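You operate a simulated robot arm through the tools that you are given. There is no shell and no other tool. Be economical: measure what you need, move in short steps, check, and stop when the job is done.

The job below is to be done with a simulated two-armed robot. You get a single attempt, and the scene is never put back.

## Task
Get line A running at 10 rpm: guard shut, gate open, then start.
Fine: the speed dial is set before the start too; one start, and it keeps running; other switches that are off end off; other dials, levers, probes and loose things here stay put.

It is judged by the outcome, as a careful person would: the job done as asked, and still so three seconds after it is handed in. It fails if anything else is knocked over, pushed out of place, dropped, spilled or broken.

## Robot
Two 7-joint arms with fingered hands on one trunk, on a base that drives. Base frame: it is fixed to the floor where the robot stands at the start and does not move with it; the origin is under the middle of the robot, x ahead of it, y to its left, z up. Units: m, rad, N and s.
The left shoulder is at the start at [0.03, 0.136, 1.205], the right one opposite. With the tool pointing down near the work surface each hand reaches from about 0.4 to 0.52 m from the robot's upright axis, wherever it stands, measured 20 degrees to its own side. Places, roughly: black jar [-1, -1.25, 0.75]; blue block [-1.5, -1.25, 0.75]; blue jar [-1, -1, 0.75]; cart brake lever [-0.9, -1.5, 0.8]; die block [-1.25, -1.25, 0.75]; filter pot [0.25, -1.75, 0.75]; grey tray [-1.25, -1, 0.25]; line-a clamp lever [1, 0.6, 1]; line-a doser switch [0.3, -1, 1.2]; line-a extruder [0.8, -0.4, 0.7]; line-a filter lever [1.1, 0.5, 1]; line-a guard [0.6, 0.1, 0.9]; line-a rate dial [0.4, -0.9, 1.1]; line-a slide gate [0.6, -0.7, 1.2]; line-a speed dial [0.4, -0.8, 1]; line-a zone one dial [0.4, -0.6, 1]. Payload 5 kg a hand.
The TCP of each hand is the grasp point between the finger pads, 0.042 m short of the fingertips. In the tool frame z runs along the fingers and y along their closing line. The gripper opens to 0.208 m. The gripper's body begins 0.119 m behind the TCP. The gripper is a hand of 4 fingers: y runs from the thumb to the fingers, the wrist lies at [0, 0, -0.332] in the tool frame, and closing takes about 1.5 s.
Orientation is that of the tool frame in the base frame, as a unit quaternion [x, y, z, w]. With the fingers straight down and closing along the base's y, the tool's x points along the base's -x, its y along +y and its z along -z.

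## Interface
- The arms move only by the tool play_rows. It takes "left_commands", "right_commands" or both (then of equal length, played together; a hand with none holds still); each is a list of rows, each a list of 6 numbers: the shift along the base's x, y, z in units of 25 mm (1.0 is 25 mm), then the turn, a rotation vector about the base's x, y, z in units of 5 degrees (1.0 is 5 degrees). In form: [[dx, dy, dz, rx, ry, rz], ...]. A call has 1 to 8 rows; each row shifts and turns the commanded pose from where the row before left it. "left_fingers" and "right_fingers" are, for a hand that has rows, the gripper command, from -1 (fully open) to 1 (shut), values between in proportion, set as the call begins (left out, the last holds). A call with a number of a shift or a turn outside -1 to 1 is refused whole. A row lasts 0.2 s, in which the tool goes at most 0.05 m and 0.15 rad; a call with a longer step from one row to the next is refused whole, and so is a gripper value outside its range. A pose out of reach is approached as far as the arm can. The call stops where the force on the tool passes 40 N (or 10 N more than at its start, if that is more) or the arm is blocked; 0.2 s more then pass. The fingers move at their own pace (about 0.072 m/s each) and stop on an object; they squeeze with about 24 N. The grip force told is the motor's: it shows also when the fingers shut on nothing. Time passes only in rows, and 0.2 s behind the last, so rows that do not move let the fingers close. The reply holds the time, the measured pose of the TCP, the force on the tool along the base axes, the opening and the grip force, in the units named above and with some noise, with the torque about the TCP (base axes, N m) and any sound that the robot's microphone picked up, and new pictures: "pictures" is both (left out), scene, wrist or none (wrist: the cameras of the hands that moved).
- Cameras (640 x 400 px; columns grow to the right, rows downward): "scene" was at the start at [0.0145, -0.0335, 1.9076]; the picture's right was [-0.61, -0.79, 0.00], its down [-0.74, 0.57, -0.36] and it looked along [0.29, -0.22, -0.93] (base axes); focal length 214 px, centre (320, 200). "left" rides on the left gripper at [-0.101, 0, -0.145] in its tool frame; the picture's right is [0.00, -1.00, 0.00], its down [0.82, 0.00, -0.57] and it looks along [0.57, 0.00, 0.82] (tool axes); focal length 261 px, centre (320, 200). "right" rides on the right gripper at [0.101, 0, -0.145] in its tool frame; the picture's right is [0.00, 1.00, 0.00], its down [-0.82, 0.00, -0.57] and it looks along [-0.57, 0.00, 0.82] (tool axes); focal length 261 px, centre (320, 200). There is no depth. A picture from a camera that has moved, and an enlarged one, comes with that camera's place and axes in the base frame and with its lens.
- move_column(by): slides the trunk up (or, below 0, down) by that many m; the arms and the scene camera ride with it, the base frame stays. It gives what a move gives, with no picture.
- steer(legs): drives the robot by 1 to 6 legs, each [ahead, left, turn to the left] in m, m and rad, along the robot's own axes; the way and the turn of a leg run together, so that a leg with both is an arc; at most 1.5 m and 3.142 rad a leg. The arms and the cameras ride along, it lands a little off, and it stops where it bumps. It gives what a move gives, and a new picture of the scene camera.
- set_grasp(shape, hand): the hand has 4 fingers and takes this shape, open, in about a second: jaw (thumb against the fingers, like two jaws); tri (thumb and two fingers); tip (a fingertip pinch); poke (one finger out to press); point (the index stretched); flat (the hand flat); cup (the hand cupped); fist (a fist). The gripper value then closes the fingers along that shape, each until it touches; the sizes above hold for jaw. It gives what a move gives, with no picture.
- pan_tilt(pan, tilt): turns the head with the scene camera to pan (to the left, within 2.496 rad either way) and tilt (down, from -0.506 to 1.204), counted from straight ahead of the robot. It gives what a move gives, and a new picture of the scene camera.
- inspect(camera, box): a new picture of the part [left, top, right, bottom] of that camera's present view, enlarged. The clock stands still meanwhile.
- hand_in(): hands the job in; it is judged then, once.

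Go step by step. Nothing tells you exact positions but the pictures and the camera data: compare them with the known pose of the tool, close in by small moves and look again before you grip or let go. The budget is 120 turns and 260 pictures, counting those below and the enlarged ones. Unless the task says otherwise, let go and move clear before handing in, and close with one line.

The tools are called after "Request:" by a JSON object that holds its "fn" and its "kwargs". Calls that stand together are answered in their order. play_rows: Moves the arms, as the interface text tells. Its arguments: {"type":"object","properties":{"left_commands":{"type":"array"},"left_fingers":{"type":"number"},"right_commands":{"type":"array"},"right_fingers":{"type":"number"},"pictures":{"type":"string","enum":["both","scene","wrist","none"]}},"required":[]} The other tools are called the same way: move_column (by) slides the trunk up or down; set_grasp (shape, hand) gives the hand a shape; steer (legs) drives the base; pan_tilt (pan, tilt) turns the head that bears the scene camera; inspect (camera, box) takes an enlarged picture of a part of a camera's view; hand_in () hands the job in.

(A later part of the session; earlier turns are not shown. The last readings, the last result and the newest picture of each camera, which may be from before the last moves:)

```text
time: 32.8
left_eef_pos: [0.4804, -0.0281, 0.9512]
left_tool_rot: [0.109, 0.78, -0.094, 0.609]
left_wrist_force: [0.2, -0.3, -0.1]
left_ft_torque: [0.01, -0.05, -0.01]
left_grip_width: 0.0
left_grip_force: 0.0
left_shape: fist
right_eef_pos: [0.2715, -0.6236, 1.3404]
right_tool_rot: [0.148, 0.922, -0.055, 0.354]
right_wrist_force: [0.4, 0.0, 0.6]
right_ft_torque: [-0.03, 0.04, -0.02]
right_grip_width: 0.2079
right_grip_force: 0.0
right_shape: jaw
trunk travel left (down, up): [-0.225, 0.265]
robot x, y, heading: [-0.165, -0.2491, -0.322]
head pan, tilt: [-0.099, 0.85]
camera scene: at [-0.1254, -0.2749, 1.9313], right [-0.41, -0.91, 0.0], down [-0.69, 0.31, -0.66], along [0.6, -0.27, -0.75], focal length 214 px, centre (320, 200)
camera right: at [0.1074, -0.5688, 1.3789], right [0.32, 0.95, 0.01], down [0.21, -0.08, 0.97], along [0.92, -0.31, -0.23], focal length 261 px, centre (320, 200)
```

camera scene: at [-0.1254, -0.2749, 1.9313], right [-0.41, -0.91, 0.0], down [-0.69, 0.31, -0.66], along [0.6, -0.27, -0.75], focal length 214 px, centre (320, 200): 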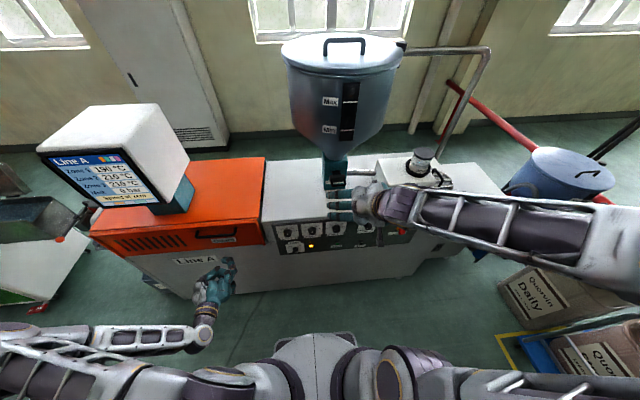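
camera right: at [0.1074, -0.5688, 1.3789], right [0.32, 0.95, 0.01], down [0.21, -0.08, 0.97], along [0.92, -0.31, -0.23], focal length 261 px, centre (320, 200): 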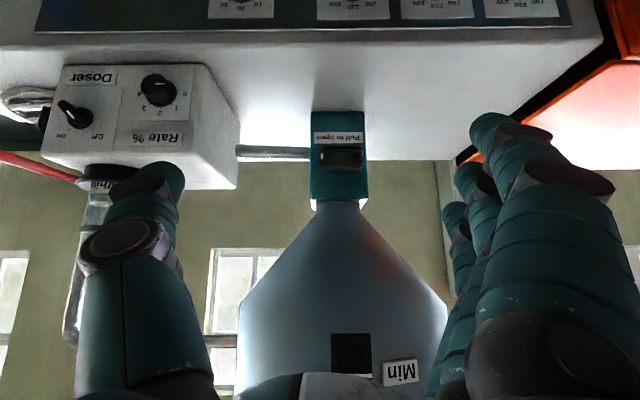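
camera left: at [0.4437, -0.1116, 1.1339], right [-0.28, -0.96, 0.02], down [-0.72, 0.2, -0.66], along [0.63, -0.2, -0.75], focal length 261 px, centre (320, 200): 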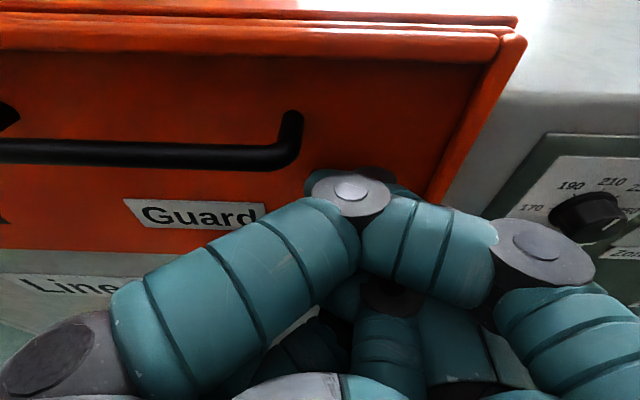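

The view is excellent: the gate handle labelled "Pull to open" is dead ahead. I close in to just in front of it, pitching further and narrowing the fingers.

Request:
{"fn": "play_rows", "kwargs": {"right_commands": [[0.775, -0.04, -0.4, -0.326, -1, 0], [0.775, -0.04, -0.4, -0.326, -1, 0], [0.775, -0.04, -0.4, -0.326, -1, 0], [0.775, -0.04, -0.5, -0.326, -1, 0], [0.775, -0.04, -0.5, -0.326, -1, 0], [0.775, -0.04, -0.6, 0, 0, 0], [0.775, -0.04, -0.6, 0, 0, 0], [0.775, -0.04, -0.6, 0, 0, 0]], "right_fingers": -0.25}}

```text
time: 34.6
left_eef_pos: [0.4809, -0.0281, 0.952]
left_tool_rot: [0.109, 0.78, -0.094, 0.609]
left_wrist_force: [-0.5, 0.4, -1.0]
left_ft_torque: [0.01, -0.01, 0.09]
left_grip_width: 0.0
left_grip_force: 0.0
left_shape: fist
right_eef_pos: [0.4749, -0.6509, 1.2686]
right_tool_rot: [0.133, 0.817, -0.087, 0.555]
right_wrist_force: [0.4, 0.6, 0.0]
right_ft_torque: [-0.02, 0.0, 0.01]
right_grip_width: 0.1306
right_grip_force: 0.2
right_shape: jaw
right hand out of reach, approached as far as the arm can: row 1, 2, 3, 4, 5
trunk travel left (down, up): [-0.225, 0.265]
robot x, y, heading: [-0.1681, -0.2562, -0.316]
head pan, tilt: [-0.099, 0.85]
camera scene: at [-0.1248, -0.2759, 1.9312], right [-0.41, -0.91, 0.0], down [-0.69, 0.31, -0.66], along [0.6, -0.27, -0.75], focal length 214 px, centre (320, 200)
camera right: at [0.3114, -0.5962, 1.2266], right [0.31, 0.95, 0.01], down [-0.22, 0.06, 0.97], along [0.92, -0.31, 0.23], focal length 261 px, centre (320, 200)
```

scene: 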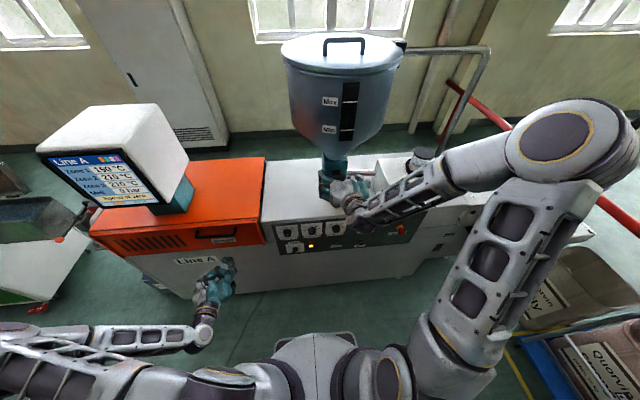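
right: 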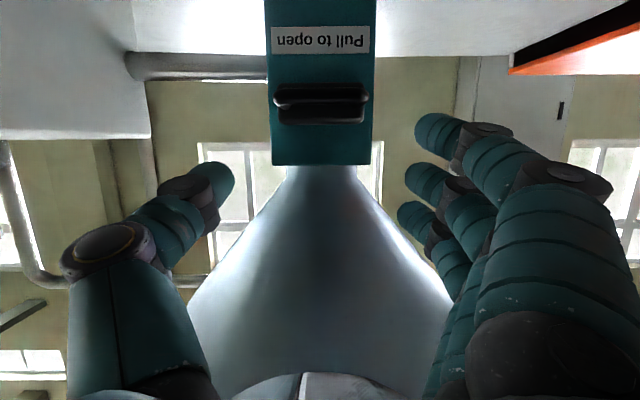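

Aligned laterally. I lower to handle height with the fingers straddling it, then close.

Request:
{"fn": "play_rows", "kwargs": {"right_commands": [[0.15, -0.05, -0.75, 0, 0, 0], [0.15, -0.05, -0.75, 0, 0, 0], [0.2, -0.06, -0.7, 0, 0, 0], [0.15, -0.05, 0, 0, 0, 0]], "pictures": "wrist"}}

Request:
{"fn": "play_rows", "kwargs": {"right_commands": [[0, 0, 0, 0, 0, 0], [0, 0, 0, 0, 0, 0], [0, 0, 0, 0, 0, 0], [0, 0, 0, 0, 0, 0], [0, 0, 0, 0, 0, 0], [0, 0, 0, 0, 0, 0]], "right_fingers": 1, "pictures": "wrist"}}

```text
time: 35.6
left_eef_pos: [0.4799, -0.027, 0.9517]
left_tool_rot: [0.109, 0.78, -0.094, 0.609]
left_wrist_force: [-0.3, 1.1, -0.2]
left_ft_torque: [-0.01, -0.06, -0.14]
left_grip_width: 0.0
left_grip_force: 0.1
left_shape: fist
right_eef_pos: [0.4901, -0.6524, 1.2121]
right_tool_rot: [0.131, 0.817, -0.088, 0.555]
right_wrist_force: [0.4, 1.5, 0.0]
right_ft_torque: [-0.05, 0.07, -0.14]
right_grip_width: 0.1303
right_grip_force: 0.1
right_shape: jaw
trunk travel left (down, up): [-0.225, 0.265]
robot x, y, heading: [-0.1684, -0.2524, -0.32]
head pan, tilt: [-0.099, 0.85]
camera right: at [0.326, -0.5991, 1.1712], right [0.31, 0.95, 0.01], down [-0.22, 0.07, 0.97], along [0.92, -0.31, 0.23], focal length 261 px, centre (320, 200)
```

right: 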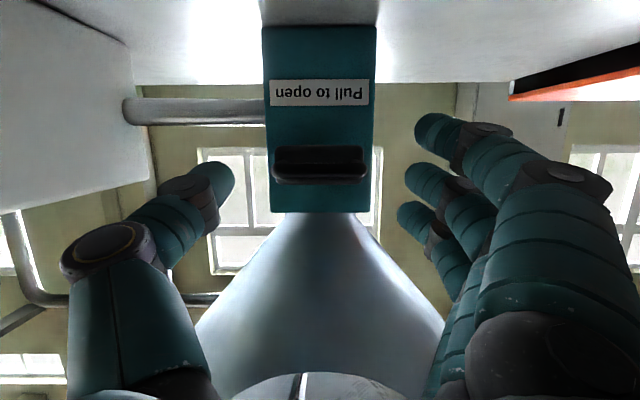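

```text
time: 37.0
left_eef_pos: [0.4794, -0.0287, 0.952]
left_tool_rot: [0.11, 0.779, -0.094, 0.61]
left_wrist_force: [0.3, -0.4, 0.4]
left_ft_torque: [0.02, -0.02, 0.07]
left_grip_width: 0.0
left_grip_force: 0.0
left_shape: fist
right_eef_pos: [0.489, -0.6585, 1.211]
right_tool_rot: [0.133, 0.816, -0.088, 0.555]
right_wrist_force: [-3.1, -6.1, 2.2]
right_ft_torque: [-0.03, -0.08, -0.07]
right_grip_width: 0.0362
right_grip_force: 23.2
right_shape: jaw
trunk travel left (down, up): [-0.225, 0.265]
robot x, y, heading: [-0.174, -0.2567, -0.319]
head pan, tilt: [-0.099, 0.85]
camera right: at [0.3255, -0.6024, 1.1703], right [0.32, 0.95, 0.01], down [-0.22, 0.06, 0.97], along [0.92, -0.31, 0.23], focal length 261 px, centre (320, 200)
```

right: 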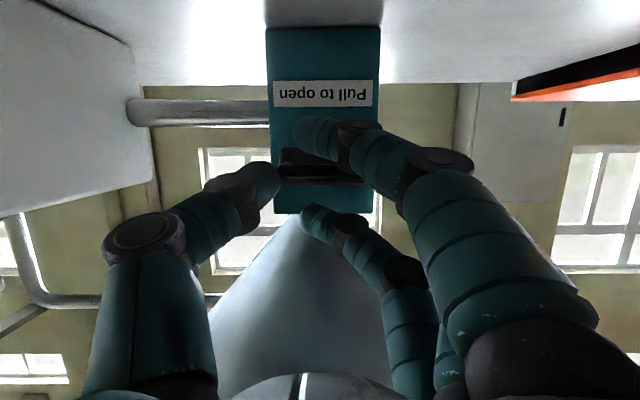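

The thumb and a finger hold the handle ends. I pull straight back toward the robot.

Request:
{"fn": "play_rows", "kwargs": {"right_commands": [[-0.47, 0.155, 0, 0, 0, 0], [-0.47, 0.155, 0, 0, 0, 0], [-0.47, 0.155, 0, 0, 0, 0], [-0.47, 0.155, 0, 0, 0, 0]]}}

```text
time: 38.0
left_eef_pos: [0.4783, -0.0292, 0.9525]
left_tool_rot: [0.11, 0.78, -0.093, 0.609]
left_wrist_force: [0.6, 0.0, 0.7]
left_ft_torque: [-0.02, -0.03, 0.06]
left_grip_width: 0.0001
left_grip_force: 0.0
left_shape: fist
right_eef_pos: [0.4444, -0.6403, 1.2125]
right_tool_rot: [0.133, 0.817, -0.087, 0.554]
right_wrist_force: [-3.6, -13.4, 4.2]
right_ft_torque: [-0.34, -0.05, -0.62]
right_grip_width: 0.0366
right_grip_force: 24.0
right_shape: jaw
trunk travel left (down, up): [-0.225, 0.265]
robot x, y, heading: [-0.1701, -0.2539, -0.32]
head pan, tilt: [-0.099, 0.85]
camera scene: at [-0.1272, -0.2772, 1.9313], right [-0.41, -0.91, 0.0], down [-0.69, 0.31, -0.66], along [0.6, -0.27, -0.75], focal length 214 px, centre (320, 200)
camera right: at [0.2793, -0.5864, 1.1708], right [0.31, 0.95, 0.01], down [-0.22, 0.06, 0.97], along [0.92, -0.31, 0.23], focal length 261 px, centre (320, 200)
```

scene: 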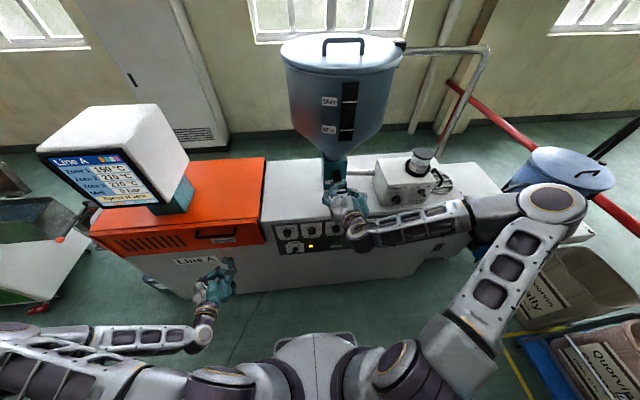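
right: 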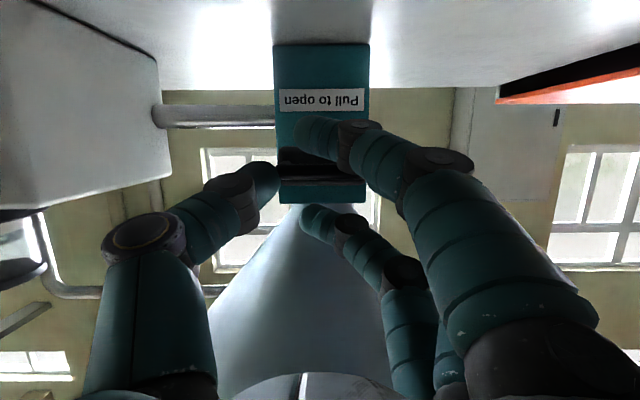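

The slide follows the hand. I keep pulling until it comes to its stop.

Request:
{"fn": "play_rows", "kwargs": {"right_commands": [[-0.47, 0.155, 0, 0, 0, 0], [-0.47, 0.155, 0, 0, 0, 0], [-0.47, 0.155, 0, 0, 0, 0], [-0.47, 0.155, 0, 0, 0, 0], [-0.47, 0.155, 0, 0, 0, 0], [-0.47, 0.155, 0, 0, 0, 0]]}}

Request:
{"fn": "inspect", "kwargs": {"camera": "scene", "box": [260, 140, 460, 260]}}

```text
time: 39.4
left_eef_pos: [0.4801, -0.0276, 0.9519]
left_tool_rot: [0.109, 0.779, -0.093, 0.61]
left_wrist_force: [-0.3, -1.1, -0.6]
left_ft_torque: [0.01, 0.0, 0.0]
left_grip_width: 0.0
left_grip_force: 0.1
left_shape: fist
right_eef_pos: [0.4249, -0.6325, 1.2105]
right_tool_rot: [0.132, 0.817, -0.087, 0.555]
right_wrist_force: [-2.3, -8.8, 9.7]
right_ft_torque: [-0.25, -0.28, -0.2]
right_grip_width: 0.0338
right_grip_force: 23.8
right_shape: jaw
right hand out of reach, approached as far as the arm can: row 2, 3, 4, 5, 6
trunk travel left (down, up): [-0.225, 0.265]
robot x, y, heading: [-0.1726, -0.2565, -0.316]
head pan, tilt: [-0.099, 0.85]
camera scene: at [-0.1272, -0.2763, 1.9313], right [-0.41, -0.91, 0.0], down [-0.69, 0.31, -0.66], along [0.6, -0.27, -0.75], focal length 214 px, centre (320, 200)
camera right: at [0.2607, -0.5786, 1.1702], right [0.31, 0.95, 0.01], down [-0.22, 0.06, 0.97], along [0.92, -0.31, 0.23], focal length 261 px, centre (320, 200)
```

scene: 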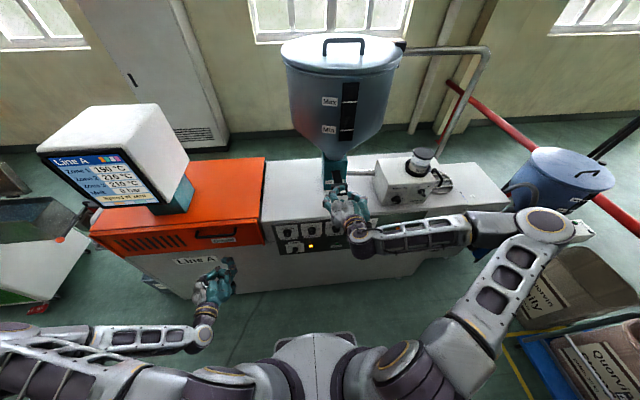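
right: 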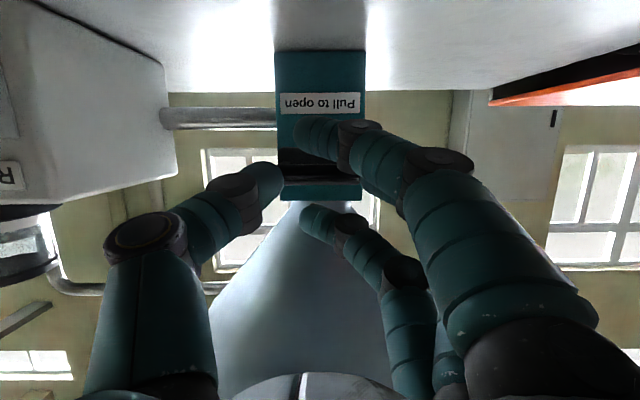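

```text
3.20 times, centred on (360, 200) of scene
camera zoom: at [-0.1272, -0.2763, 1.9313], right [-0.41, -0.91, 0.0], down [-0.69, 0.31, -0.66], along [0.6, -0.27, -0.75], focal length 686 px, centre (192, 200)
```

zoom: 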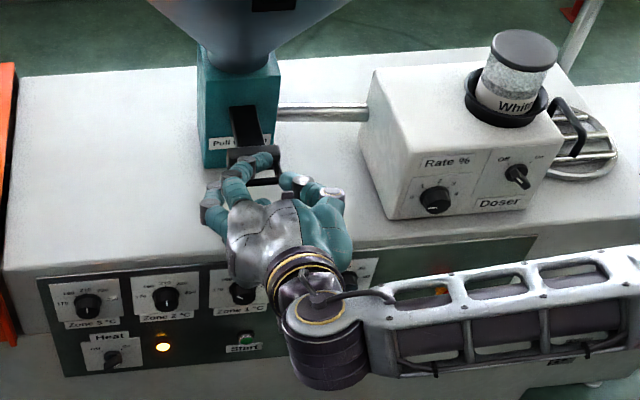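

The arm is at its inner limit with the slide about 65 mm out. I pull the rest by easing the base back a little.

Request:
{"fn": "steer", "kwargs": {"legs": [[-0.035, 0, 0]]}}

Request:
{"fn": "inspect", "kwargs": {"camera": "scene", "box": [260, 140, 460, 260]}}

```text
time: 40.3
left_eef_pos: [0.445, -0.0158, 0.9524]
left_tool_rot: [0.109, 0.78, -0.093, 0.61]
left_wrist_force: [-1.7, 0.7, 1.3]
left_ft_torque: [0.0, 0.04, 0.0]
left_grip_width: 0.0
left_grip_force: 0.1
left_shape: fist
right_eef_pos: [0.3902, -0.6214, 1.2128]
right_tool_rot: [0.132, 0.817, -0.086, 0.555]
right_wrist_force: [-1.8, 1.3, 0.3]
right_ft_torque: [-0.02, -0.01, 0.0]
right_grip_width: 0.0255
right_grip_force: 23.7
right_shape: jaw
trunk travel left (down, up): [-0.225, 0.265]
robot x, y, heading: [-0.2069, -0.2435, -0.319]
head pan, tilt: [-0.099, 0.85]
camera scene: at [-0.1632, -0.2631, 1.9314], right [-0.41, -0.91, 0.0], down [-0.68, 0.31, -0.66], along [0.6, -0.27, -0.75], focal length 214 px, centre (320, 200)
```

scene: 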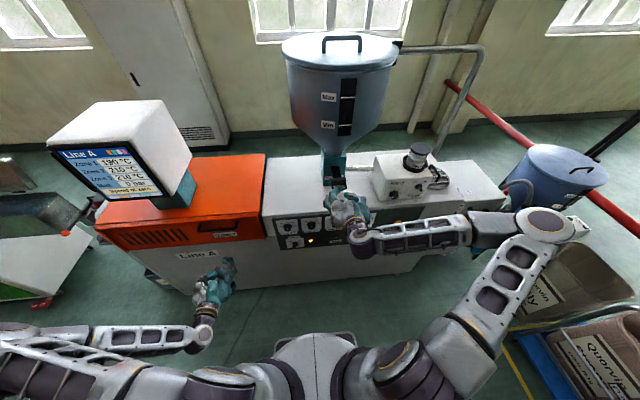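

```text
3.20 times, centred on (360, 200) of scene
camera zoom: at [-0.1632, -0.2631, 1.9314], right [-0.41, -0.91, 0.0], down [-0.68, 0.31, -0.66], along [0.6, -0.27, -0.75], focal length 686 px, centre (192, 200)
```

zoom: 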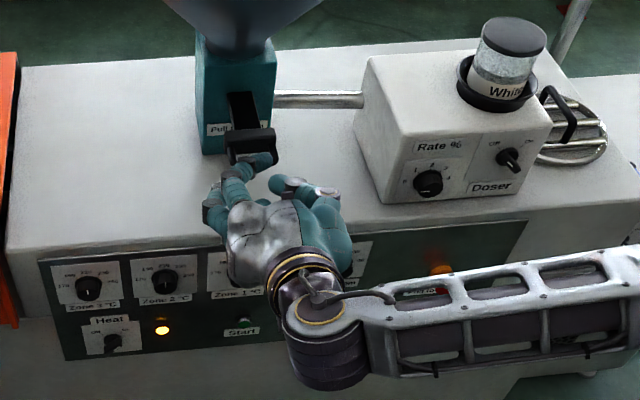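

Request:
{"fn": "inspect", "kwargs": {"camera": "right", "box": [220, 60, 420, 220]}}

Request:
{"fn": "inspect", "kwargs": {"camera": "scene", "box": [300, 140, 380, 200]}}

```text
2.50 times, centred on (320, 140) of right
camera zoom: at [0.2258, -0.566, 1.1711], right [0.31, 0.95, 0.01], down [-0.22, 0.06, 0.97], along [0.92, -0.31, 0.23], focal length 652 px, centre (320, 350)
```

zoom: 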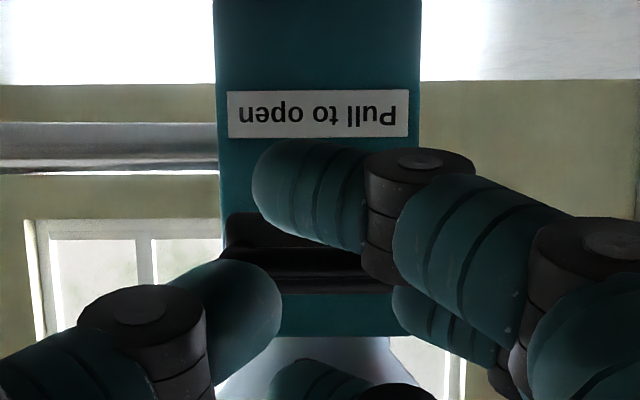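

```text
6.67 times, centred on (340, 170) of scene
camera zoom: at [-0.1632, -0.2631, 1.9314], right [-0.41, -0.91, 0.0], down [-0.68, 0.31, -0.66], along [0.6, -0.27, -0.75], focal length 1430 px, centre (187, 400)
```

zoom: 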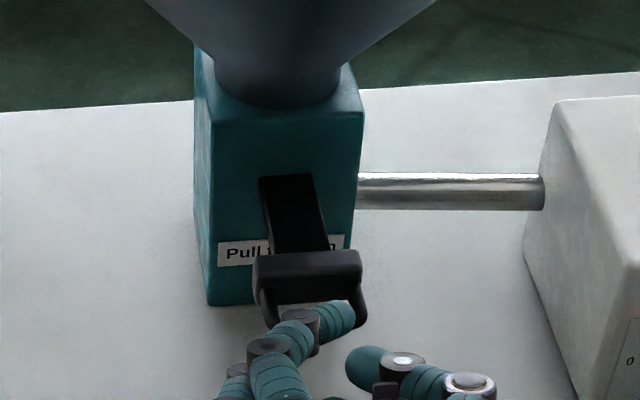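

The grip slipped off at the end, perhaps at the slide's stop. To be sure, I regrip the handle deeper and pull again while watching the force.

Request:
{"fn": "play_rows", "kwargs": {"right_commands": [[0, 0, 0, 0, 0, 0], [0, 0, 0, 0, 0, 0], [0, 0, 0, 0, 0, 0], [0, 0, 0, 0, 0, 0], [0.7, -0.2, -0.2, 0, 0, 0], [0.8, -0.3, -0.1, 0, 0, 0], [0.8, -0.3, 0, 0, 0, 0]], "right_fingers": -0.2}}

Request:
{"fn": "inspect", "kwargs": {"camera": "scene", "box": [300, 140, 380, 200]}}

```text
time: 41.9
left_eef_pos: [0.4471, -0.0159, 0.951]
left_tool_rot: [0.109, 0.78, -0.094, 0.609]
left_wrist_force: [0.3, -0.3, -0.1]
left_ft_torque: [-0.02, -0.06, -0.02]
left_grip_width: 0.0
left_grip_force: 0.0
left_shape: fist
right_eef_pos: [0.4518, -0.6394, 1.2039]
right_tool_rot: [0.131, 0.818, -0.087, 0.554]
right_wrist_force: [0.4, 0.2, -0.2]
right_ft_torque: [-0.01, 0.03, -0.08]
right_grip_width: 0.1248
right_grip_force: 0.0
right_shape: jaw
trunk travel left (down, up): [-0.225, 0.265]
robot x, y, heading: [-0.2017, -0.2433, -0.32]
head pan, tilt: [-0.099, 0.85]
camera scene: at [-0.1576, -0.2636, 1.9313], right [-0.41, -0.91, 0.0], down [-0.69, 0.31, -0.66], along [0.6, -0.27, -0.75], focal length 214 px, centre (320, 200)
camera right: at [0.2867, -0.5851, 1.1625], right [0.31, 0.95, 0.01], down [-0.22, 0.06, 0.97], along [0.93, -0.31, 0.22], focal length 261 px, centre (320, 200)
```

scene: 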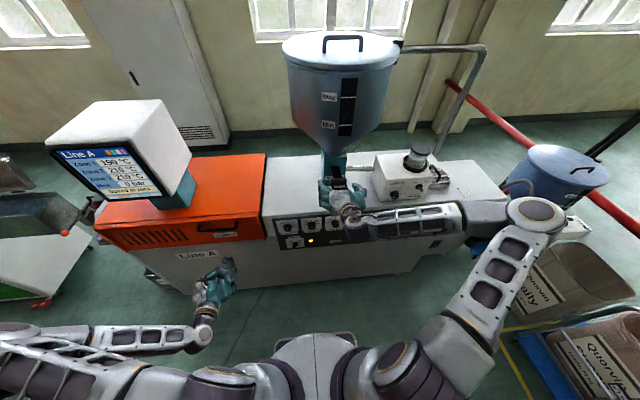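
right: 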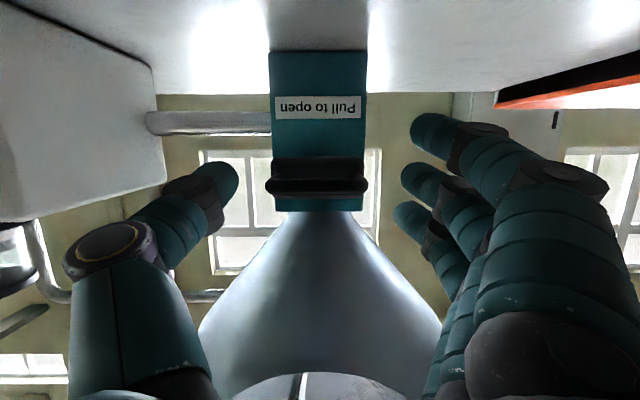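

```text
6.67 times, centred on (340, 170) of scene
camera zoom: at [-0.1576, -0.2636, 1.9313], right [-0.41, -0.91, 0.0], down [-0.69, 0.31, -0.66], along [0.6, -0.27, -0.75], focal length 1430 px, centre (187, 400)
```

zoom: 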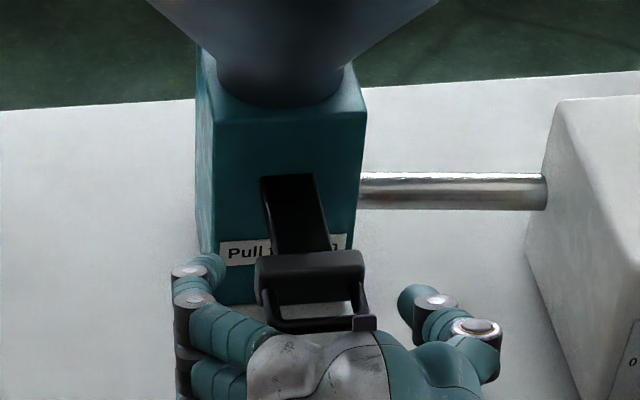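

Request:
{"fn": "play_rows", "kwargs": {"right_commands": [[0.3, -0.1, 0, 0, 0, 0], [0, 0, 0, 0, 0, 0], [0, 0, 0, 0, 0, 0], [0, 0, 0, 0, 0, 0], [0, 0, 0, 0, 0, 0], [0, 0, 0, 0, 0, 0], [0, 0, 0, 0, 0, 0]], "right_fingers": 1, "pictures": "wrist"}}

Request:
{"fn": "play_rows", "kwargs": {"right_commands": [[-0.38, 0.12, 0, 0, 0, 0], [-0.38, 0.12, 0, 0, 0, 0], [-0.38, 0.12, 0, 0, 0, 0]], "pictures": "wrist"}}

```text
time: 43.5
left_eef_pos: [0.4459, -0.0168, 0.9505]
left_tool_rot: [0.109, 0.78, -0.093, 0.609]
left_wrist_force: [-0.5, -0.6, -0.7]
left_ft_torque: [-0.05, -0.04, 0.0]
left_grip_width: 0.0
left_grip_force: 0.1
left_shape: fist
right_eef_pos: [0.4571, -0.6453, 1.2029]
right_tool_rot: [0.133, 0.817, -0.087, 0.554]
right_wrist_force: [-1.4, -9.1, -0.1]
right_ft_torque: [-0.05, 0.0, -0.03]
right_grip_width: 0.0398
right_grip_force: 23.7
right_shape: jaw
trunk travel left (down, up): [-0.225, 0.265]
robot x, y, heading: [-0.2011, -0.2449, -0.322]
head pan, tilt: [-0.099, 0.85]
camera right: at [0.2931, -0.5904, 1.1625], right [0.32, 0.95, 0.01], down [-0.22, 0.06, 0.97], along [0.92, -0.31, 0.23], focal length 261 px, centre (320, 200)
```

right: 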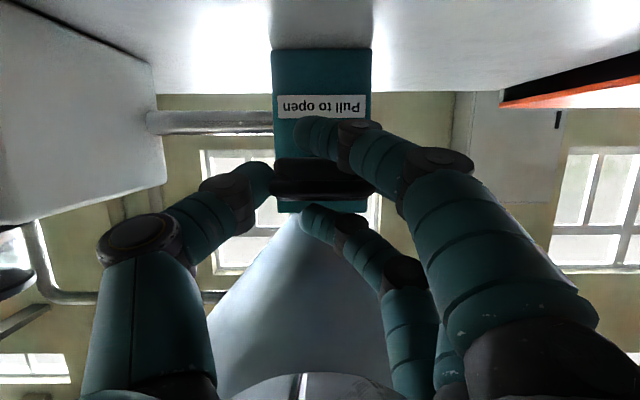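

```text
time: 44.3
left_eef_pos: [0.4469, -0.0174, 0.9506]
left_tool_rot: [0.108, 0.78, -0.092, 0.609]
left_wrist_force: [0.3, -0.2, 0.4]
left_ft_torque: [0.02, -0.05, 0.06]
left_grip_width: 0.0001
left_grip_force: 0.1
left_shape: fist
right_eef_pos: [0.4291, -0.6336, 1.2021]
right_tool_rot: [0.131, 0.819, -0.085, 0.552]
right_wrist_force: [-0.7, -9.2, -7.5]
right_ft_torque: [0.13, 0.24, -0.29]
right_grip_width: 0.0366
right_grip_force: 24.0
right_shape: jaw
trunk travel left (down, up): [-0.225, 0.265]
robot x, y, heading: [-0.2026, -0.2433, -0.32]
head pan, tilt: [-0.099, 0.85]
camera right: at [0.2636, -0.5796, 1.1624], right [0.31, 0.95, 0.01], down [-0.21, 0.06, 0.98], along [0.93, -0.31, 0.22], focal length 261 px, centre (320, 200)
```

right: 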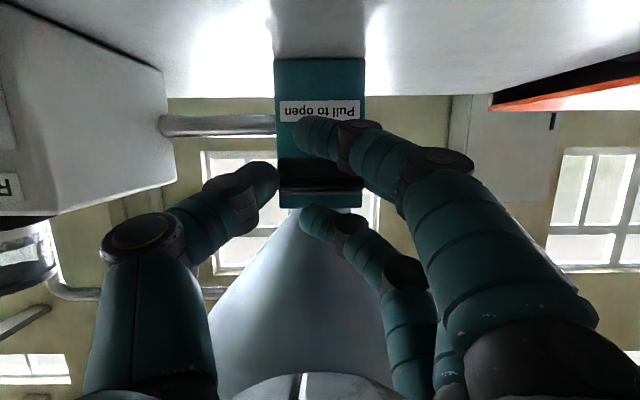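

Request:
{"fn": "inspect", "kwargs": {"camera": "scene", "box": [300, 140, 380, 200]}}

```text
6.67 times, centred on (340, 170) of scene
camera zoom: at [-0.1592, -0.266, 1.9312], right [-0.41, -0.91, 0.0], down [-0.69, 0.31, -0.66], along [0.6, -0.27, -0.75], focal length 1430 px, centre (187, 400)
```

zoom: 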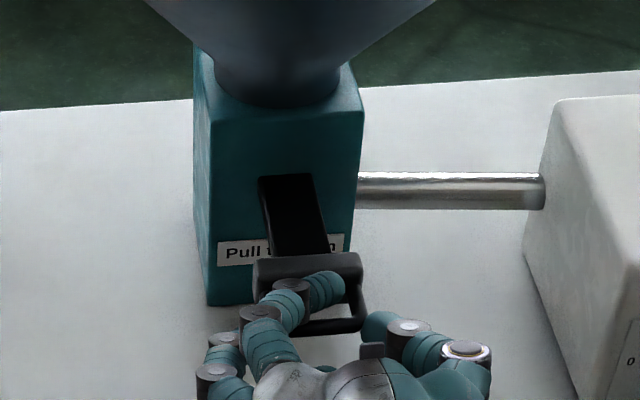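

The slide didn't move further: it's at its stop, and the fingers slid. I'll verify with the status line later. Release and retreat.

Request:
{"fn": "play_rows", "kwargs": {"right_commands": [[0, 0, 0, 0, 0, 0], [0, 0, 0, 0, 0, 0], [0, 0, 0, 0, 0, 0], [-0.6, 0.2, 0.2, 0.326, 1, 0], [-0.6, 0.2, 0.2, 0.326, 1, 0], [-0.8, 0.26, 0.2, 0.326, 1, 0], [-0.95, 0.31, 0, 0.326, 1, 0], [-0.95, 0.31, 0, 0, 0, 0]], "right_fingers": -0.2, "pictures": "none"}}

Request:
{"fn": "play_rows", "kwargs": {"right_commands": [[-0.9, -0.6, 0, 0, 0, 0], [-0.5, -0.9, -0.5, 0, 0, 0], [-0.31, -0.95, -0.8, 0, 0, 0], [-0.31, -0.95, -0.8, 0, 0, 0], [-0.31, -0.95, -1, 0, 0, 0], [-0.31, -0.95, -1, 0, 0, 0], [0, 0, -1, 0, 0, 0]]}}

Request:
{"fn": "inspect", "kwargs": {"camera": "scene", "box": [260, 140, 420, 260]}}

```text
time: 46.1
left_eef_pos: [0.4456, -0.0167, 0.952]
left_tool_rot: [0.108, 0.78, -0.093, 0.609]
left_wrist_force: [-1.5, -0.2, -0.2]
left_ft_torque: [0.02, -0.01, 0.03]
left_grip_width: 0.0
left_grip_force: 0.1
left_shape: fist
right_eef_pos: [0.3319, -0.6014, 1.2193]
right_tool_rot: [0.146, 0.905, -0.061, 0.394]
right_wrist_force: [-0.6, 0.1, 0.1]
right_ft_torque: [0.0, -0.04, -0.03]
right_grip_width: 0.1251
right_grip_force: 0.1
right_shape: jaw
trunk travel left (down, up): [-0.225, 0.265]
robot x, y, heading: [-0.2012, -0.2421, -0.315]
head pan, tilt: [-0.099, 0.85]
```

```text
time: 47.7
left_eef_pos: [0.4479, -0.0186, 0.9512]
left_tool_rot: [0.109, 0.779, -0.093, 0.61]
left_wrist_force: [0.7, -0.3, 0.0]
left_ft_torque: [0.04, 0.02, 0.07]
left_grip_width: 0.0
left_grip_force: 0.1
left_shape: fist
right_eef_pos: [0.2811, -0.7429, 1.0937]
right_tool_rot: [0.147, 0.905, -0.062, 0.395]
right_wrist_force: [0.5, 0.7, 0.1]
right_ft_torque: [0.01, 0.01, 0.0]
right_grip_width: 0.1251
right_grip_force: 0.1
right_shape: jaw
right hand out of reach, approached as far as the arm can: row 1, 2
trunk travel left (down, up): [-0.225, 0.265]
robot x, y, heading: [-0.2002, -0.2441, -0.321]
head pan, tilt: [-0.099, 0.85]
camera scene: at [-0.1582, -0.2655, 1.9312], right [-0.41, -0.91, 0.0], down [-0.69, 0.31, -0.66], along [0.6, -0.27, -0.75], focal length 214 px, centre (320, 200)
camera right: at [0.1142, -0.6869, 1.1161], right [0.32, 0.95, 0.01], down [0.13, -0.05, 0.99], along [0.94, -0.31, -0.14], focal length 261 px, centre (320, 200)
```

scene: 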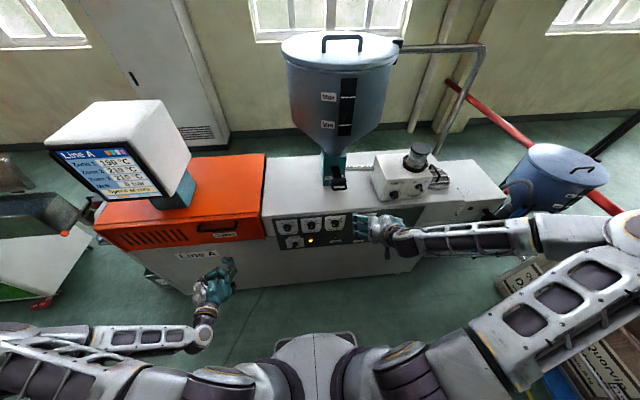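
right: 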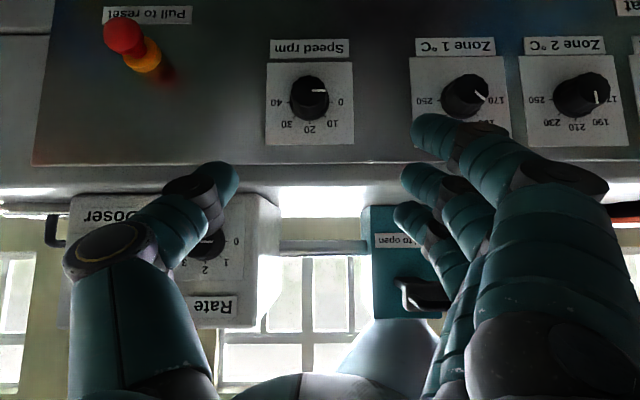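

```text
3.33 times, centred on (340, 200) of scene
camera zoom: at [-0.1582, -0.2655, 1.9312], right [-0.41, -0.91, 0.0], down [-0.69, 0.31, -0.66], along [0.6, -0.27, -0.75], focal length 715 px, centre (253, 200)
```

zoom: 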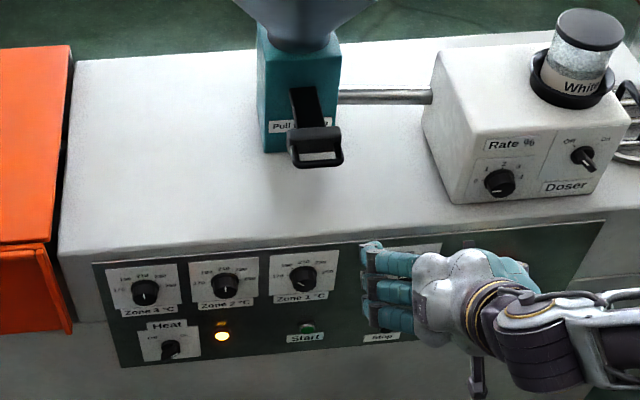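

I have a clear (upside-down) view: the speed dial's pointer is at 0, scale 0–40. Zooming in to read the tick angles.

Request:
{"fn": "inspect", "kwargs": {"camera": "right", "box": [260, 40, 360, 150]}}

Request:
{"fn": "inspect", "kwargs": {"camera": "scene", "box": [30, 90, 180, 200]}}

```text
3.64 times, centred on (310, 95) of right
camera zoom: at [0.1142, -0.6869, 1.1161], right [0.32, 0.95, 0.01], down [0.13, -0.05, 0.99], along [0.94, -0.31, -0.14], focal length 948 px, centre (356, 582)
```

zoom: 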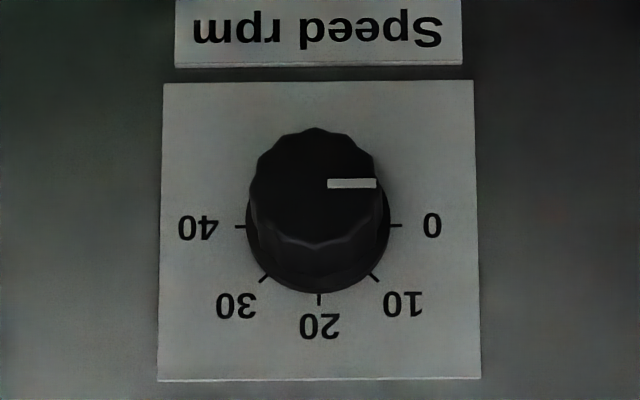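

```text
3.64 times, centred on (105, 145) of scene
camera zoom: at [-0.1582, -0.2655, 1.9312], right [-0.41, -0.91, 0.0], down [-0.69, 0.31, -0.66], along [0.6, -0.27, -0.75], focal length 780 px, centre (1102, 400)
```

zoom: 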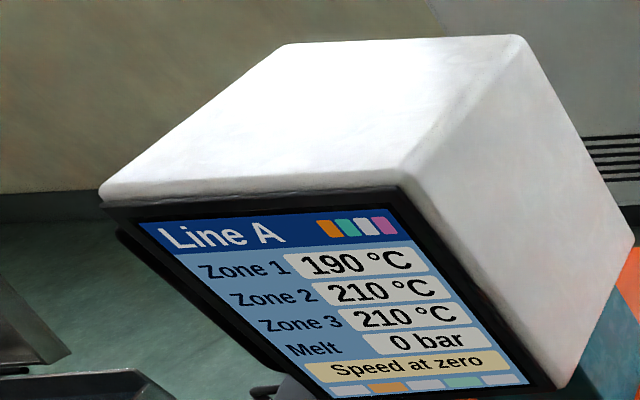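

0→10 is 45° clockwise. I level the hand in front of the dial, then take a fingertip-pinch shape.

Request:
{"fn": "play_rows", "kwargs": {"right_commands": [[-0.2, 0, -0.62, -0.326, -1, 0], [-0.2, 0, -0.62, -0.326, -1, 0], [-0.2, 0, -0.62, -0.326, -1, 0], [-0.2, 0, -0.62, -0.326, -1, 0], [-0.2, 0, -0.62, -0.326, -1, 0], [-0.2, 0, -0.62, -0.326, -1, 0], [-0.1, -0.1, -0.62, -0.326, -1, 0], [0, -0.1, -0.62, -0.326, -1, 0]], "pictures": "none"}}

Request:
{"fn": "set_grasp", "kwargs": {"hand": "right", "shape": "tip"}}

Request:
{"fn": "play_rows", "kwargs": {"right_commands": [[0, 0, 0, 0, 0, 0]]}}

```text
time: 49.5
left_eef_pos: [0.447, -0.0179, 0.9518]
left_tool_rot: [0.109, 0.779, -0.094, 0.61]
left_wrist_force: [0.6, -0.5, 0.5]
left_ft_torque: [0.02, 0.02, 0.05]
left_grip_width: 0.0001
left_grip_force: 0.0
left_shape: fist
right_eef_pos: [0.2062, -0.8299, 1.003]
right_tool_rot: [0.105, 0.706, -0.099, 0.693]
right_wrist_force: [-0.6, 0.4, 1.0]
right_ft_torque: [0.0, 0.07, -0.04]
right_grip_width: 0.1248
right_grip_force: 0.0
right_shape: jaw
right hand out of reach, approached as far as the arm can: row 4, 5, 6, 7, 8
trunk travel left (down, up): [-0.225, 0.265]
robot x, y, heading: [-0.2054, -0.2466, -0.321]
head pan, tilt: [-0.099, 0.85]
```

```text
time: 50.4
left_eef_pos: [0.4472, -0.0162, 0.9512]
left_tool_rot: [0.109, 0.78, -0.093, 0.609]
left_wrist_force: [-0.1, 0.6, -0.4]
left_ft_torque: [0.01, -0.04, 0.06]
left_grip_width: 0.0003
left_grip_force: 0.0
left_shape: fist
right_eef_pos: [0.2057, -0.8293, 1.0036]
right_tool_rot: [0.104, 0.708, -0.098, 0.692]
right_wrist_force: [0.7, 0.0, 0.6]
right_ft_torque: [0.03, 0.01, 0.02]
right_grip_width: 0.2078
right_grip_force: 0.1
right_shape: tip
trunk travel left (down, up): [-0.225, 0.265]
robot x, y, heading: [-0.2033, -0.239, -0.317]
head pan, tilt: [-0.099, 0.85]
```

```text
time: 50.8
left_eef_pos: [0.4456, -0.0159, 0.9518]
left_tool_rot: [0.109, 0.78, -0.093, 0.609]
left_wrist_force: [-0.1, 0.5, 0.2]
left_ft_torque: [-0.01, -0.04, 0.06]
left_grip_width: 0.0
left_grip_force: 0.0
left_shape: fist
right_eef_pos: [0.2058, -0.8308, 1.003]
right_tool_rot: [0.103, 0.707, -0.097, 0.693]
right_wrist_force: [-1.3, -0.3, -0.2]
right_ft_torque: [0.03, 0.01, 0.0]
right_grip_width: 0.2081
right_grip_force: 0.0
right_shape: tip
trunk travel left (down, up): [-0.225, 0.265]
robot x, y, heading: [-0.2004, -0.2468, -0.32]
head pan, tilt: [-0.099, 0.85]
camera scene: at [-0.1593, -0.2647, 1.9313], right [-0.41, -0.91, 0.0], down [-0.69, 0.31, -0.66], along [0.6, -0.27, -0.75], focal length 214 px, centre (320, 200)
camera right: at [0.0645, -0.7874, 0.9046], right [0.28, 0.96, 0.01], down [-0.53, 0.15, 0.83], along [0.8, -0.24, 0.55], focal length 261 px, centre (320, 200)
```

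scene: 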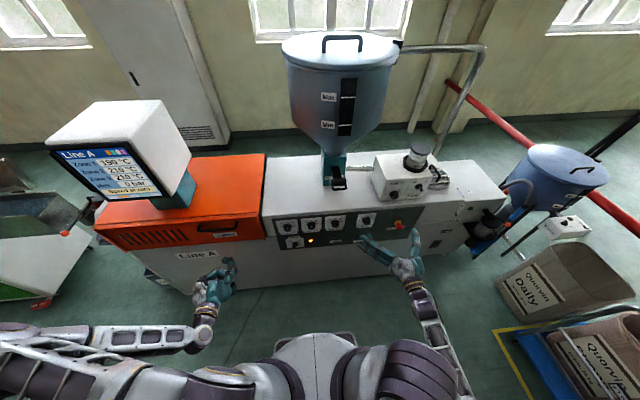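
right: 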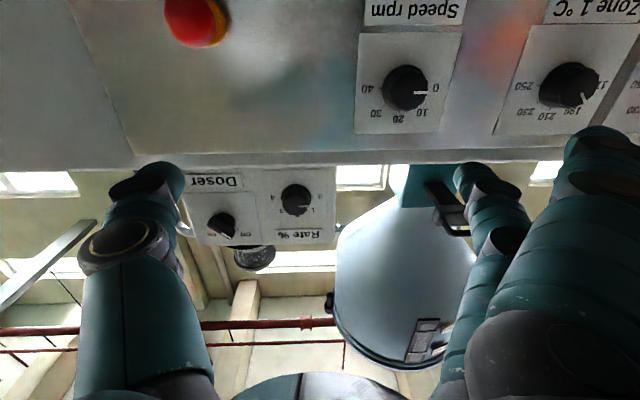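

The arm drifted to a different elbow pose at its inner limit; I nudge forward slightly and check where it settles.

Request:
{"fn": "play_rows", "kwargs": {"right_commands": [[0.24, -0.08, 0, 0, 0, 0], [0.24, -0.08, 0, 0, 0, 0], [0.24, -0.08, 0, 0, 0, 0], [0, 0, 0, 0, 0, 0], [0, 0, 0, 0, 0, 0]]}}

```text
time: 52.0
left_eef_pos: [0.4475, -0.0156, 0.9517]
left_tool_rot: [0.108, 0.78, -0.093, 0.609]
left_wrist_force: [-0.5, 1.2, 0.3]
left_ft_torque: [0.0, -0.03, 0.05]
left_grip_width: 0.0
left_grip_force: 0.0
left_shape: fist
right_eef_pos: [0.2069, -0.8302, 1.0046]
right_tool_rot: [0.103, 0.707, -0.097, 0.692]
right_wrist_force: [-0.8, 0.7, 0.8]
right_ft_torque: [-0.02, 0.03, -0.02]
right_grip_width: 0.208
right_grip_force: 0.1
right_shape: tip
right hand out of reach, approached as far as the arm can: row 1, 2, 3
trunk travel left (down, up): [-0.225, 0.265]
robot x, y, heading: [-0.2043, -0.2404, -0.32]
head pan, tilt: [-0.099, 0.85]
camera scene: at [-0.1592, -0.2647, 1.9313], right [-0.41, -0.91, 0.0], down [-0.69, 0.31, -0.66], along [0.6, -0.27, -0.75], focal length 214 px, centre (320, 200)
camera right: at [0.0645, -0.7874, 0.9046], right [0.28, 0.96, 0.01], down [-0.53, 0.15, 0.83], along [0.8, -0.24, 0.55], focal length 261 px, centre (320, 200)
```

scene: 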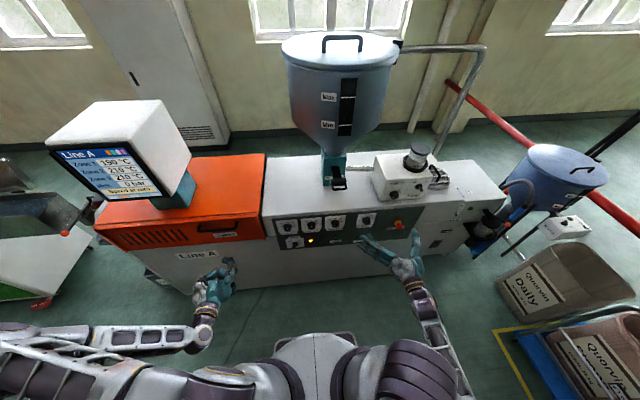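
right: 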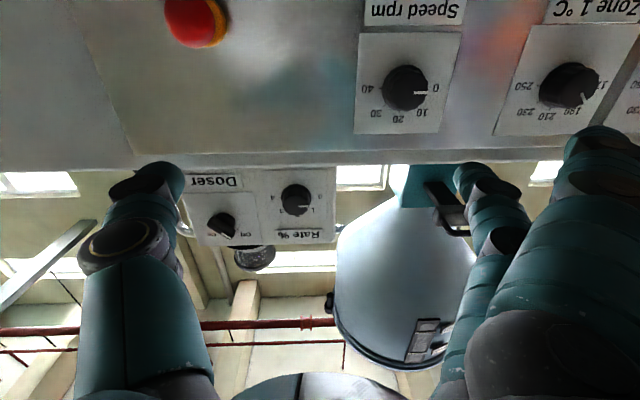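

The arm is pinned at a joint limit there, but its posture is what I need; I shift the base left so the hand lines up with the dial instead.

Request:
{"fn": "steer", "kwargs": {"legs": [[0, 0.095, 0]]}}

Request:
{"fn": "play_rows", "kwargs": {"right_commands": [[0.19, -0.06, -0.2, 0, 0, 0], [0.19, -0.06, -0.2, 0, 0, 0], [0, 0, 0, 0, 0, 0]], "pictures": "wrist"}}

```text
time: 53.1
left_eef_pos: [0.4774, 0.0764, 0.9494]
left_tool_rot: [0.107, 0.78, -0.093, 0.61]
left_wrist_force: [0.1, 1.7, -0.3]
left_ft_torque: [-0.07, -0.03, -0.27]
left_grip_width: 0.0
left_grip_force: 0.1
left_shape: fist
right_eef_pos: [0.2371, -0.7367, 1.0032]
right_tool_rot: [0.104, 0.707, -0.099, 0.692]
right_wrist_force: [1.2, 1.0, 0.4]
right_ft_torque: [0.01, 0.07, -0.22]
right_grip_width: 0.2081
right_grip_force: 0.1
right_shape: tip
trunk travel left (down, up): [-0.225, 0.265]
robot x, y, heading: [-0.1731, -0.1484, -0.322]
head pan, tilt: [-0.099, 0.85]
camera scene: at [-0.1279, -0.1704, 1.9313], right [-0.41, -0.91, 0.0], down [-0.69, 0.3, -0.66], along [0.6, -0.27, -0.75], focal length 214 px, centre (320, 200)
```

scene: 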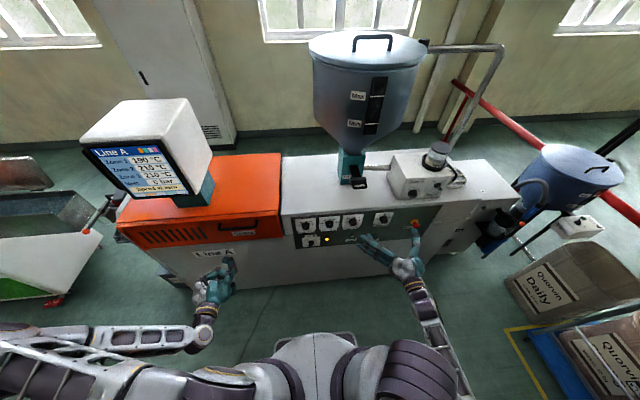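

```text
time: 53.9
left_eef_pos: [0.4757, 0.0758, 0.9518]
left_tool_rot: [0.109, 0.78, -0.094, 0.609]
left_wrist_force: [0.5, 0.7, -1.4]
left_ft_torque: [-0.07, 0.01, -0.05]
left_grip_width: 0.0002
left_grip_force: 0.0
left_shape: fist
right_eef_pos: [0.2465, -0.7408, 0.9939]
right_tool_rot: [0.1, 0.71, -0.094, 0.691]
right_wrist_force: [-0.2, 0.9, -0.1]
right_ft_torque: [0.0, 0.0, -0.03]
right_grip_width: 0.2077
right_grip_force: 0.1
right_shape: tip
trunk travel left (down, up): [-0.225, 0.265]
robot x, y, heading: [-0.1727, -0.1512, -0.317]
head pan, tilt: [-0.099, 0.85]
camera right: at [0.1035, -0.7006, 0.8948], right [0.27, 0.96, 0.01], down [-0.53, 0.14, 0.83], along [0.8, -0.23, 0.55], focal length 261 px, centre (320, 200)
```

right: 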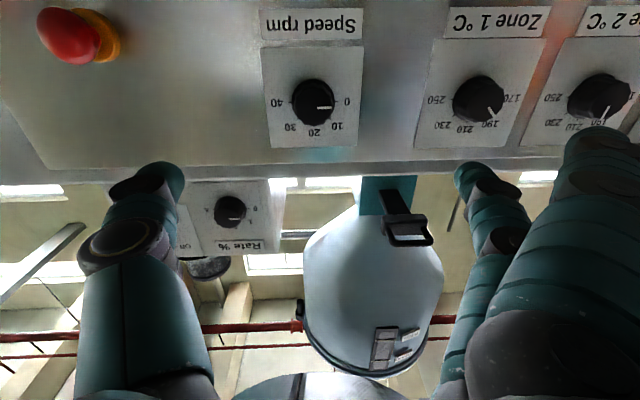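

The arm tracks again and the hand is laterally aligned with the dial. I lower to its height, pre-roll −25°, and half-close to see where the tips meet.

Request:
{"fn": "play_rows", "kwargs": {"right_commands": [[0.2, -0.065, -0.27, -0.95, 0.31, 0], [0.2, -0.065, -0.27, -0.95, 0.31, 0], [0.2, -0.065, -0.27, -0.95, 0.31, 0], [0.2, -0.065, -0.27, -0.95, 0.31, 0], [0.2, -0.065, -0.27, -0.95, 0.31, 0], [0, 0, 0, 0, 0, 0]], "right_fingers": 0.2}}

Request:
{"fn": "inspect", "kwargs": {"camera": "scene", "box": [320, 190, 480, 290]}}

```text
time: 55.3
left_eef_pos: [0.4762, 0.0754, 0.9519]
left_tool_rot: [0.109, 0.78, -0.093, 0.61]
left_wrist_force: [1.1, 0.2, -0.1]
left_ft_torque: [-0.03, 0.01, -0.06]
left_grip_width: 0.0
left_grip_force: 0.0
left_shape: fist
right_eef_pos: [0.2517, -0.7686, 0.9678]
right_tool_rot: [-0.052, 0.718, -0.245, 0.65]
right_wrist_force: [-0.1, 0.7, -0.4]
right_ft_torque: [-0.02, 0.02, -0.03]
right_grip_width: 0.0842
right_grip_force: 0.1
right_shape: tip
right hand out of reach, approached as far as the arm can: row 1, 2, 3, 4, 5
trunk travel left (down, up): [-0.225, 0.265]
robot x, y, heading: [-0.1729, -0.147, -0.323]
head pan, tilt: [-0.099, 0.85]
camera scene: at [-0.1289, -0.1733, 1.9313], right [-0.41, -0.91, 0.0], down [-0.69, 0.3, -0.66], along [0.6, -0.27, -0.75], focal length 214 px, centre (320, 200)
camera right: at [0.0965, -0.7663, 0.8804], right [0.24, 0.88, -0.41], down [-0.43, 0.48, 0.77], along [0.87, -0.01, 0.49], focal length 261 px, centre (320, 200)
```

scene: 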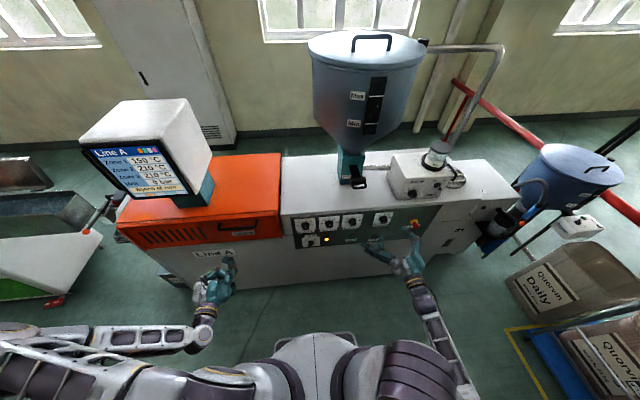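
right: 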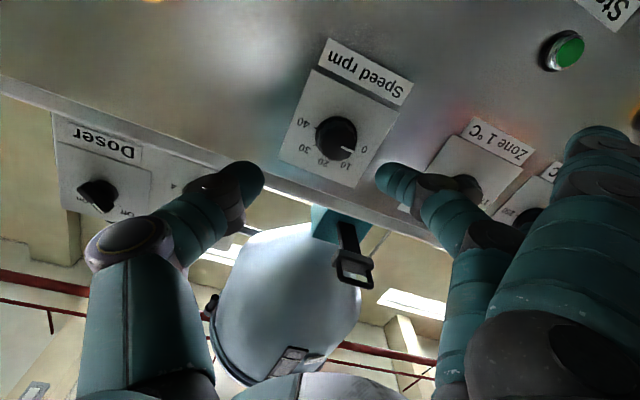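

```text
4.00 times, centred on (400, 240) of scene
camera zoom: at [-0.1289, -0.1733, 1.9313], right [-0.41, -0.91, 0.0], down [-0.69, 0.3, -0.66], along [0.6, -0.27, -0.75], focal length 858 px, centre (0, 40)
```

zoom: 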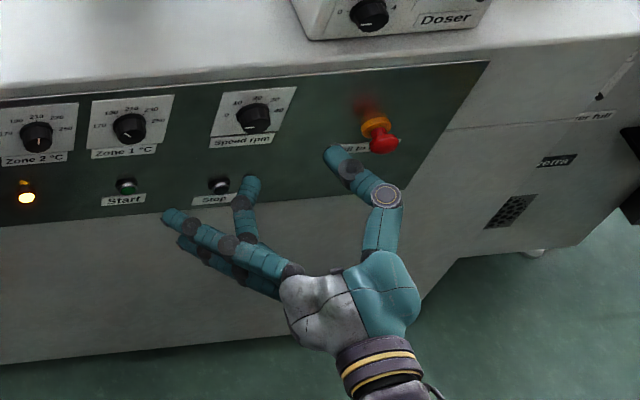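

Roll is achieved but the arm sits at an inner limit; moving forward should free it. I narrow the pinch and approach.

Request:
{"fn": "play_rows", "kwargs": {"right_commands": [[0.38, -0.12, 0, 0, 0, 0], [0.38, -0.12, 0, 0, 0, 0], [0.38, -0.12, 0, 0, 0, 0], [0, 0, 0, 0, 0, 0]], "right_fingers": 0.35, "pictures": "wrist"}}

Request:
{"fn": "inspect", "kwargs": {"camera": "scene", "box": [320, 190, 480, 290]}}

```text
time: 56.3
left_eef_pos: [0.4759, 0.0749, 0.9514]
left_tool_rot: [0.108, 0.78, -0.092, 0.61]
left_wrist_force: [0.8, -0.1, -0.8]
left_ft_torque: [-0.02, -0.01, -0.02]
left_grip_width: 0.0
left_grip_force: 0.1
left_shape: fist
right_eef_pos: [0.2695, -0.7858, 0.9731]
right_tool_rot: [-0.052, 0.718, -0.245, 0.65]
right_wrist_force: [1.4, -0.6, 0.4]
right_ft_torque: [-0.01, -0.04, 0.0]
right_grip_width: 0.0682
right_grip_force: 0.2
right_shape: tip
right hand out of reach, approached as far as the arm can: row 1, 2, 3
trunk travel left (down, up): [-0.225, 0.265]
robot x, y, heading: [-0.1713, -0.1533, -0.322]
head pan, tilt: [-0.099, 0.85]
camera right: at [0.115, -0.7839, 0.885], right [0.24, 0.88, -0.41], down [-0.43, 0.48, 0.77], along [0.87, -0.01, 0.49], focal length 261 px, centre (320, 200)
```

right: 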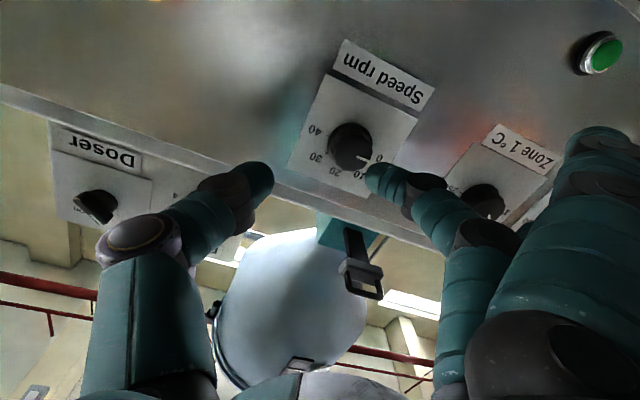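

```text
4.00 times, centred on (400, 240) of scene
camera zoom: at [-0.1292, -0.1733, 1.9313], right [-0.41, -0.91, 0.0], down [-0.69, 0.3, -0.66], along [0.6, -0.27, -0.75], focal length 858 px, centre (0, 40)
```

zoom: 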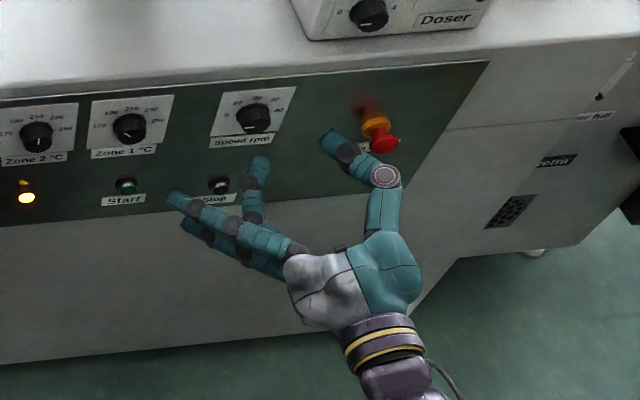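

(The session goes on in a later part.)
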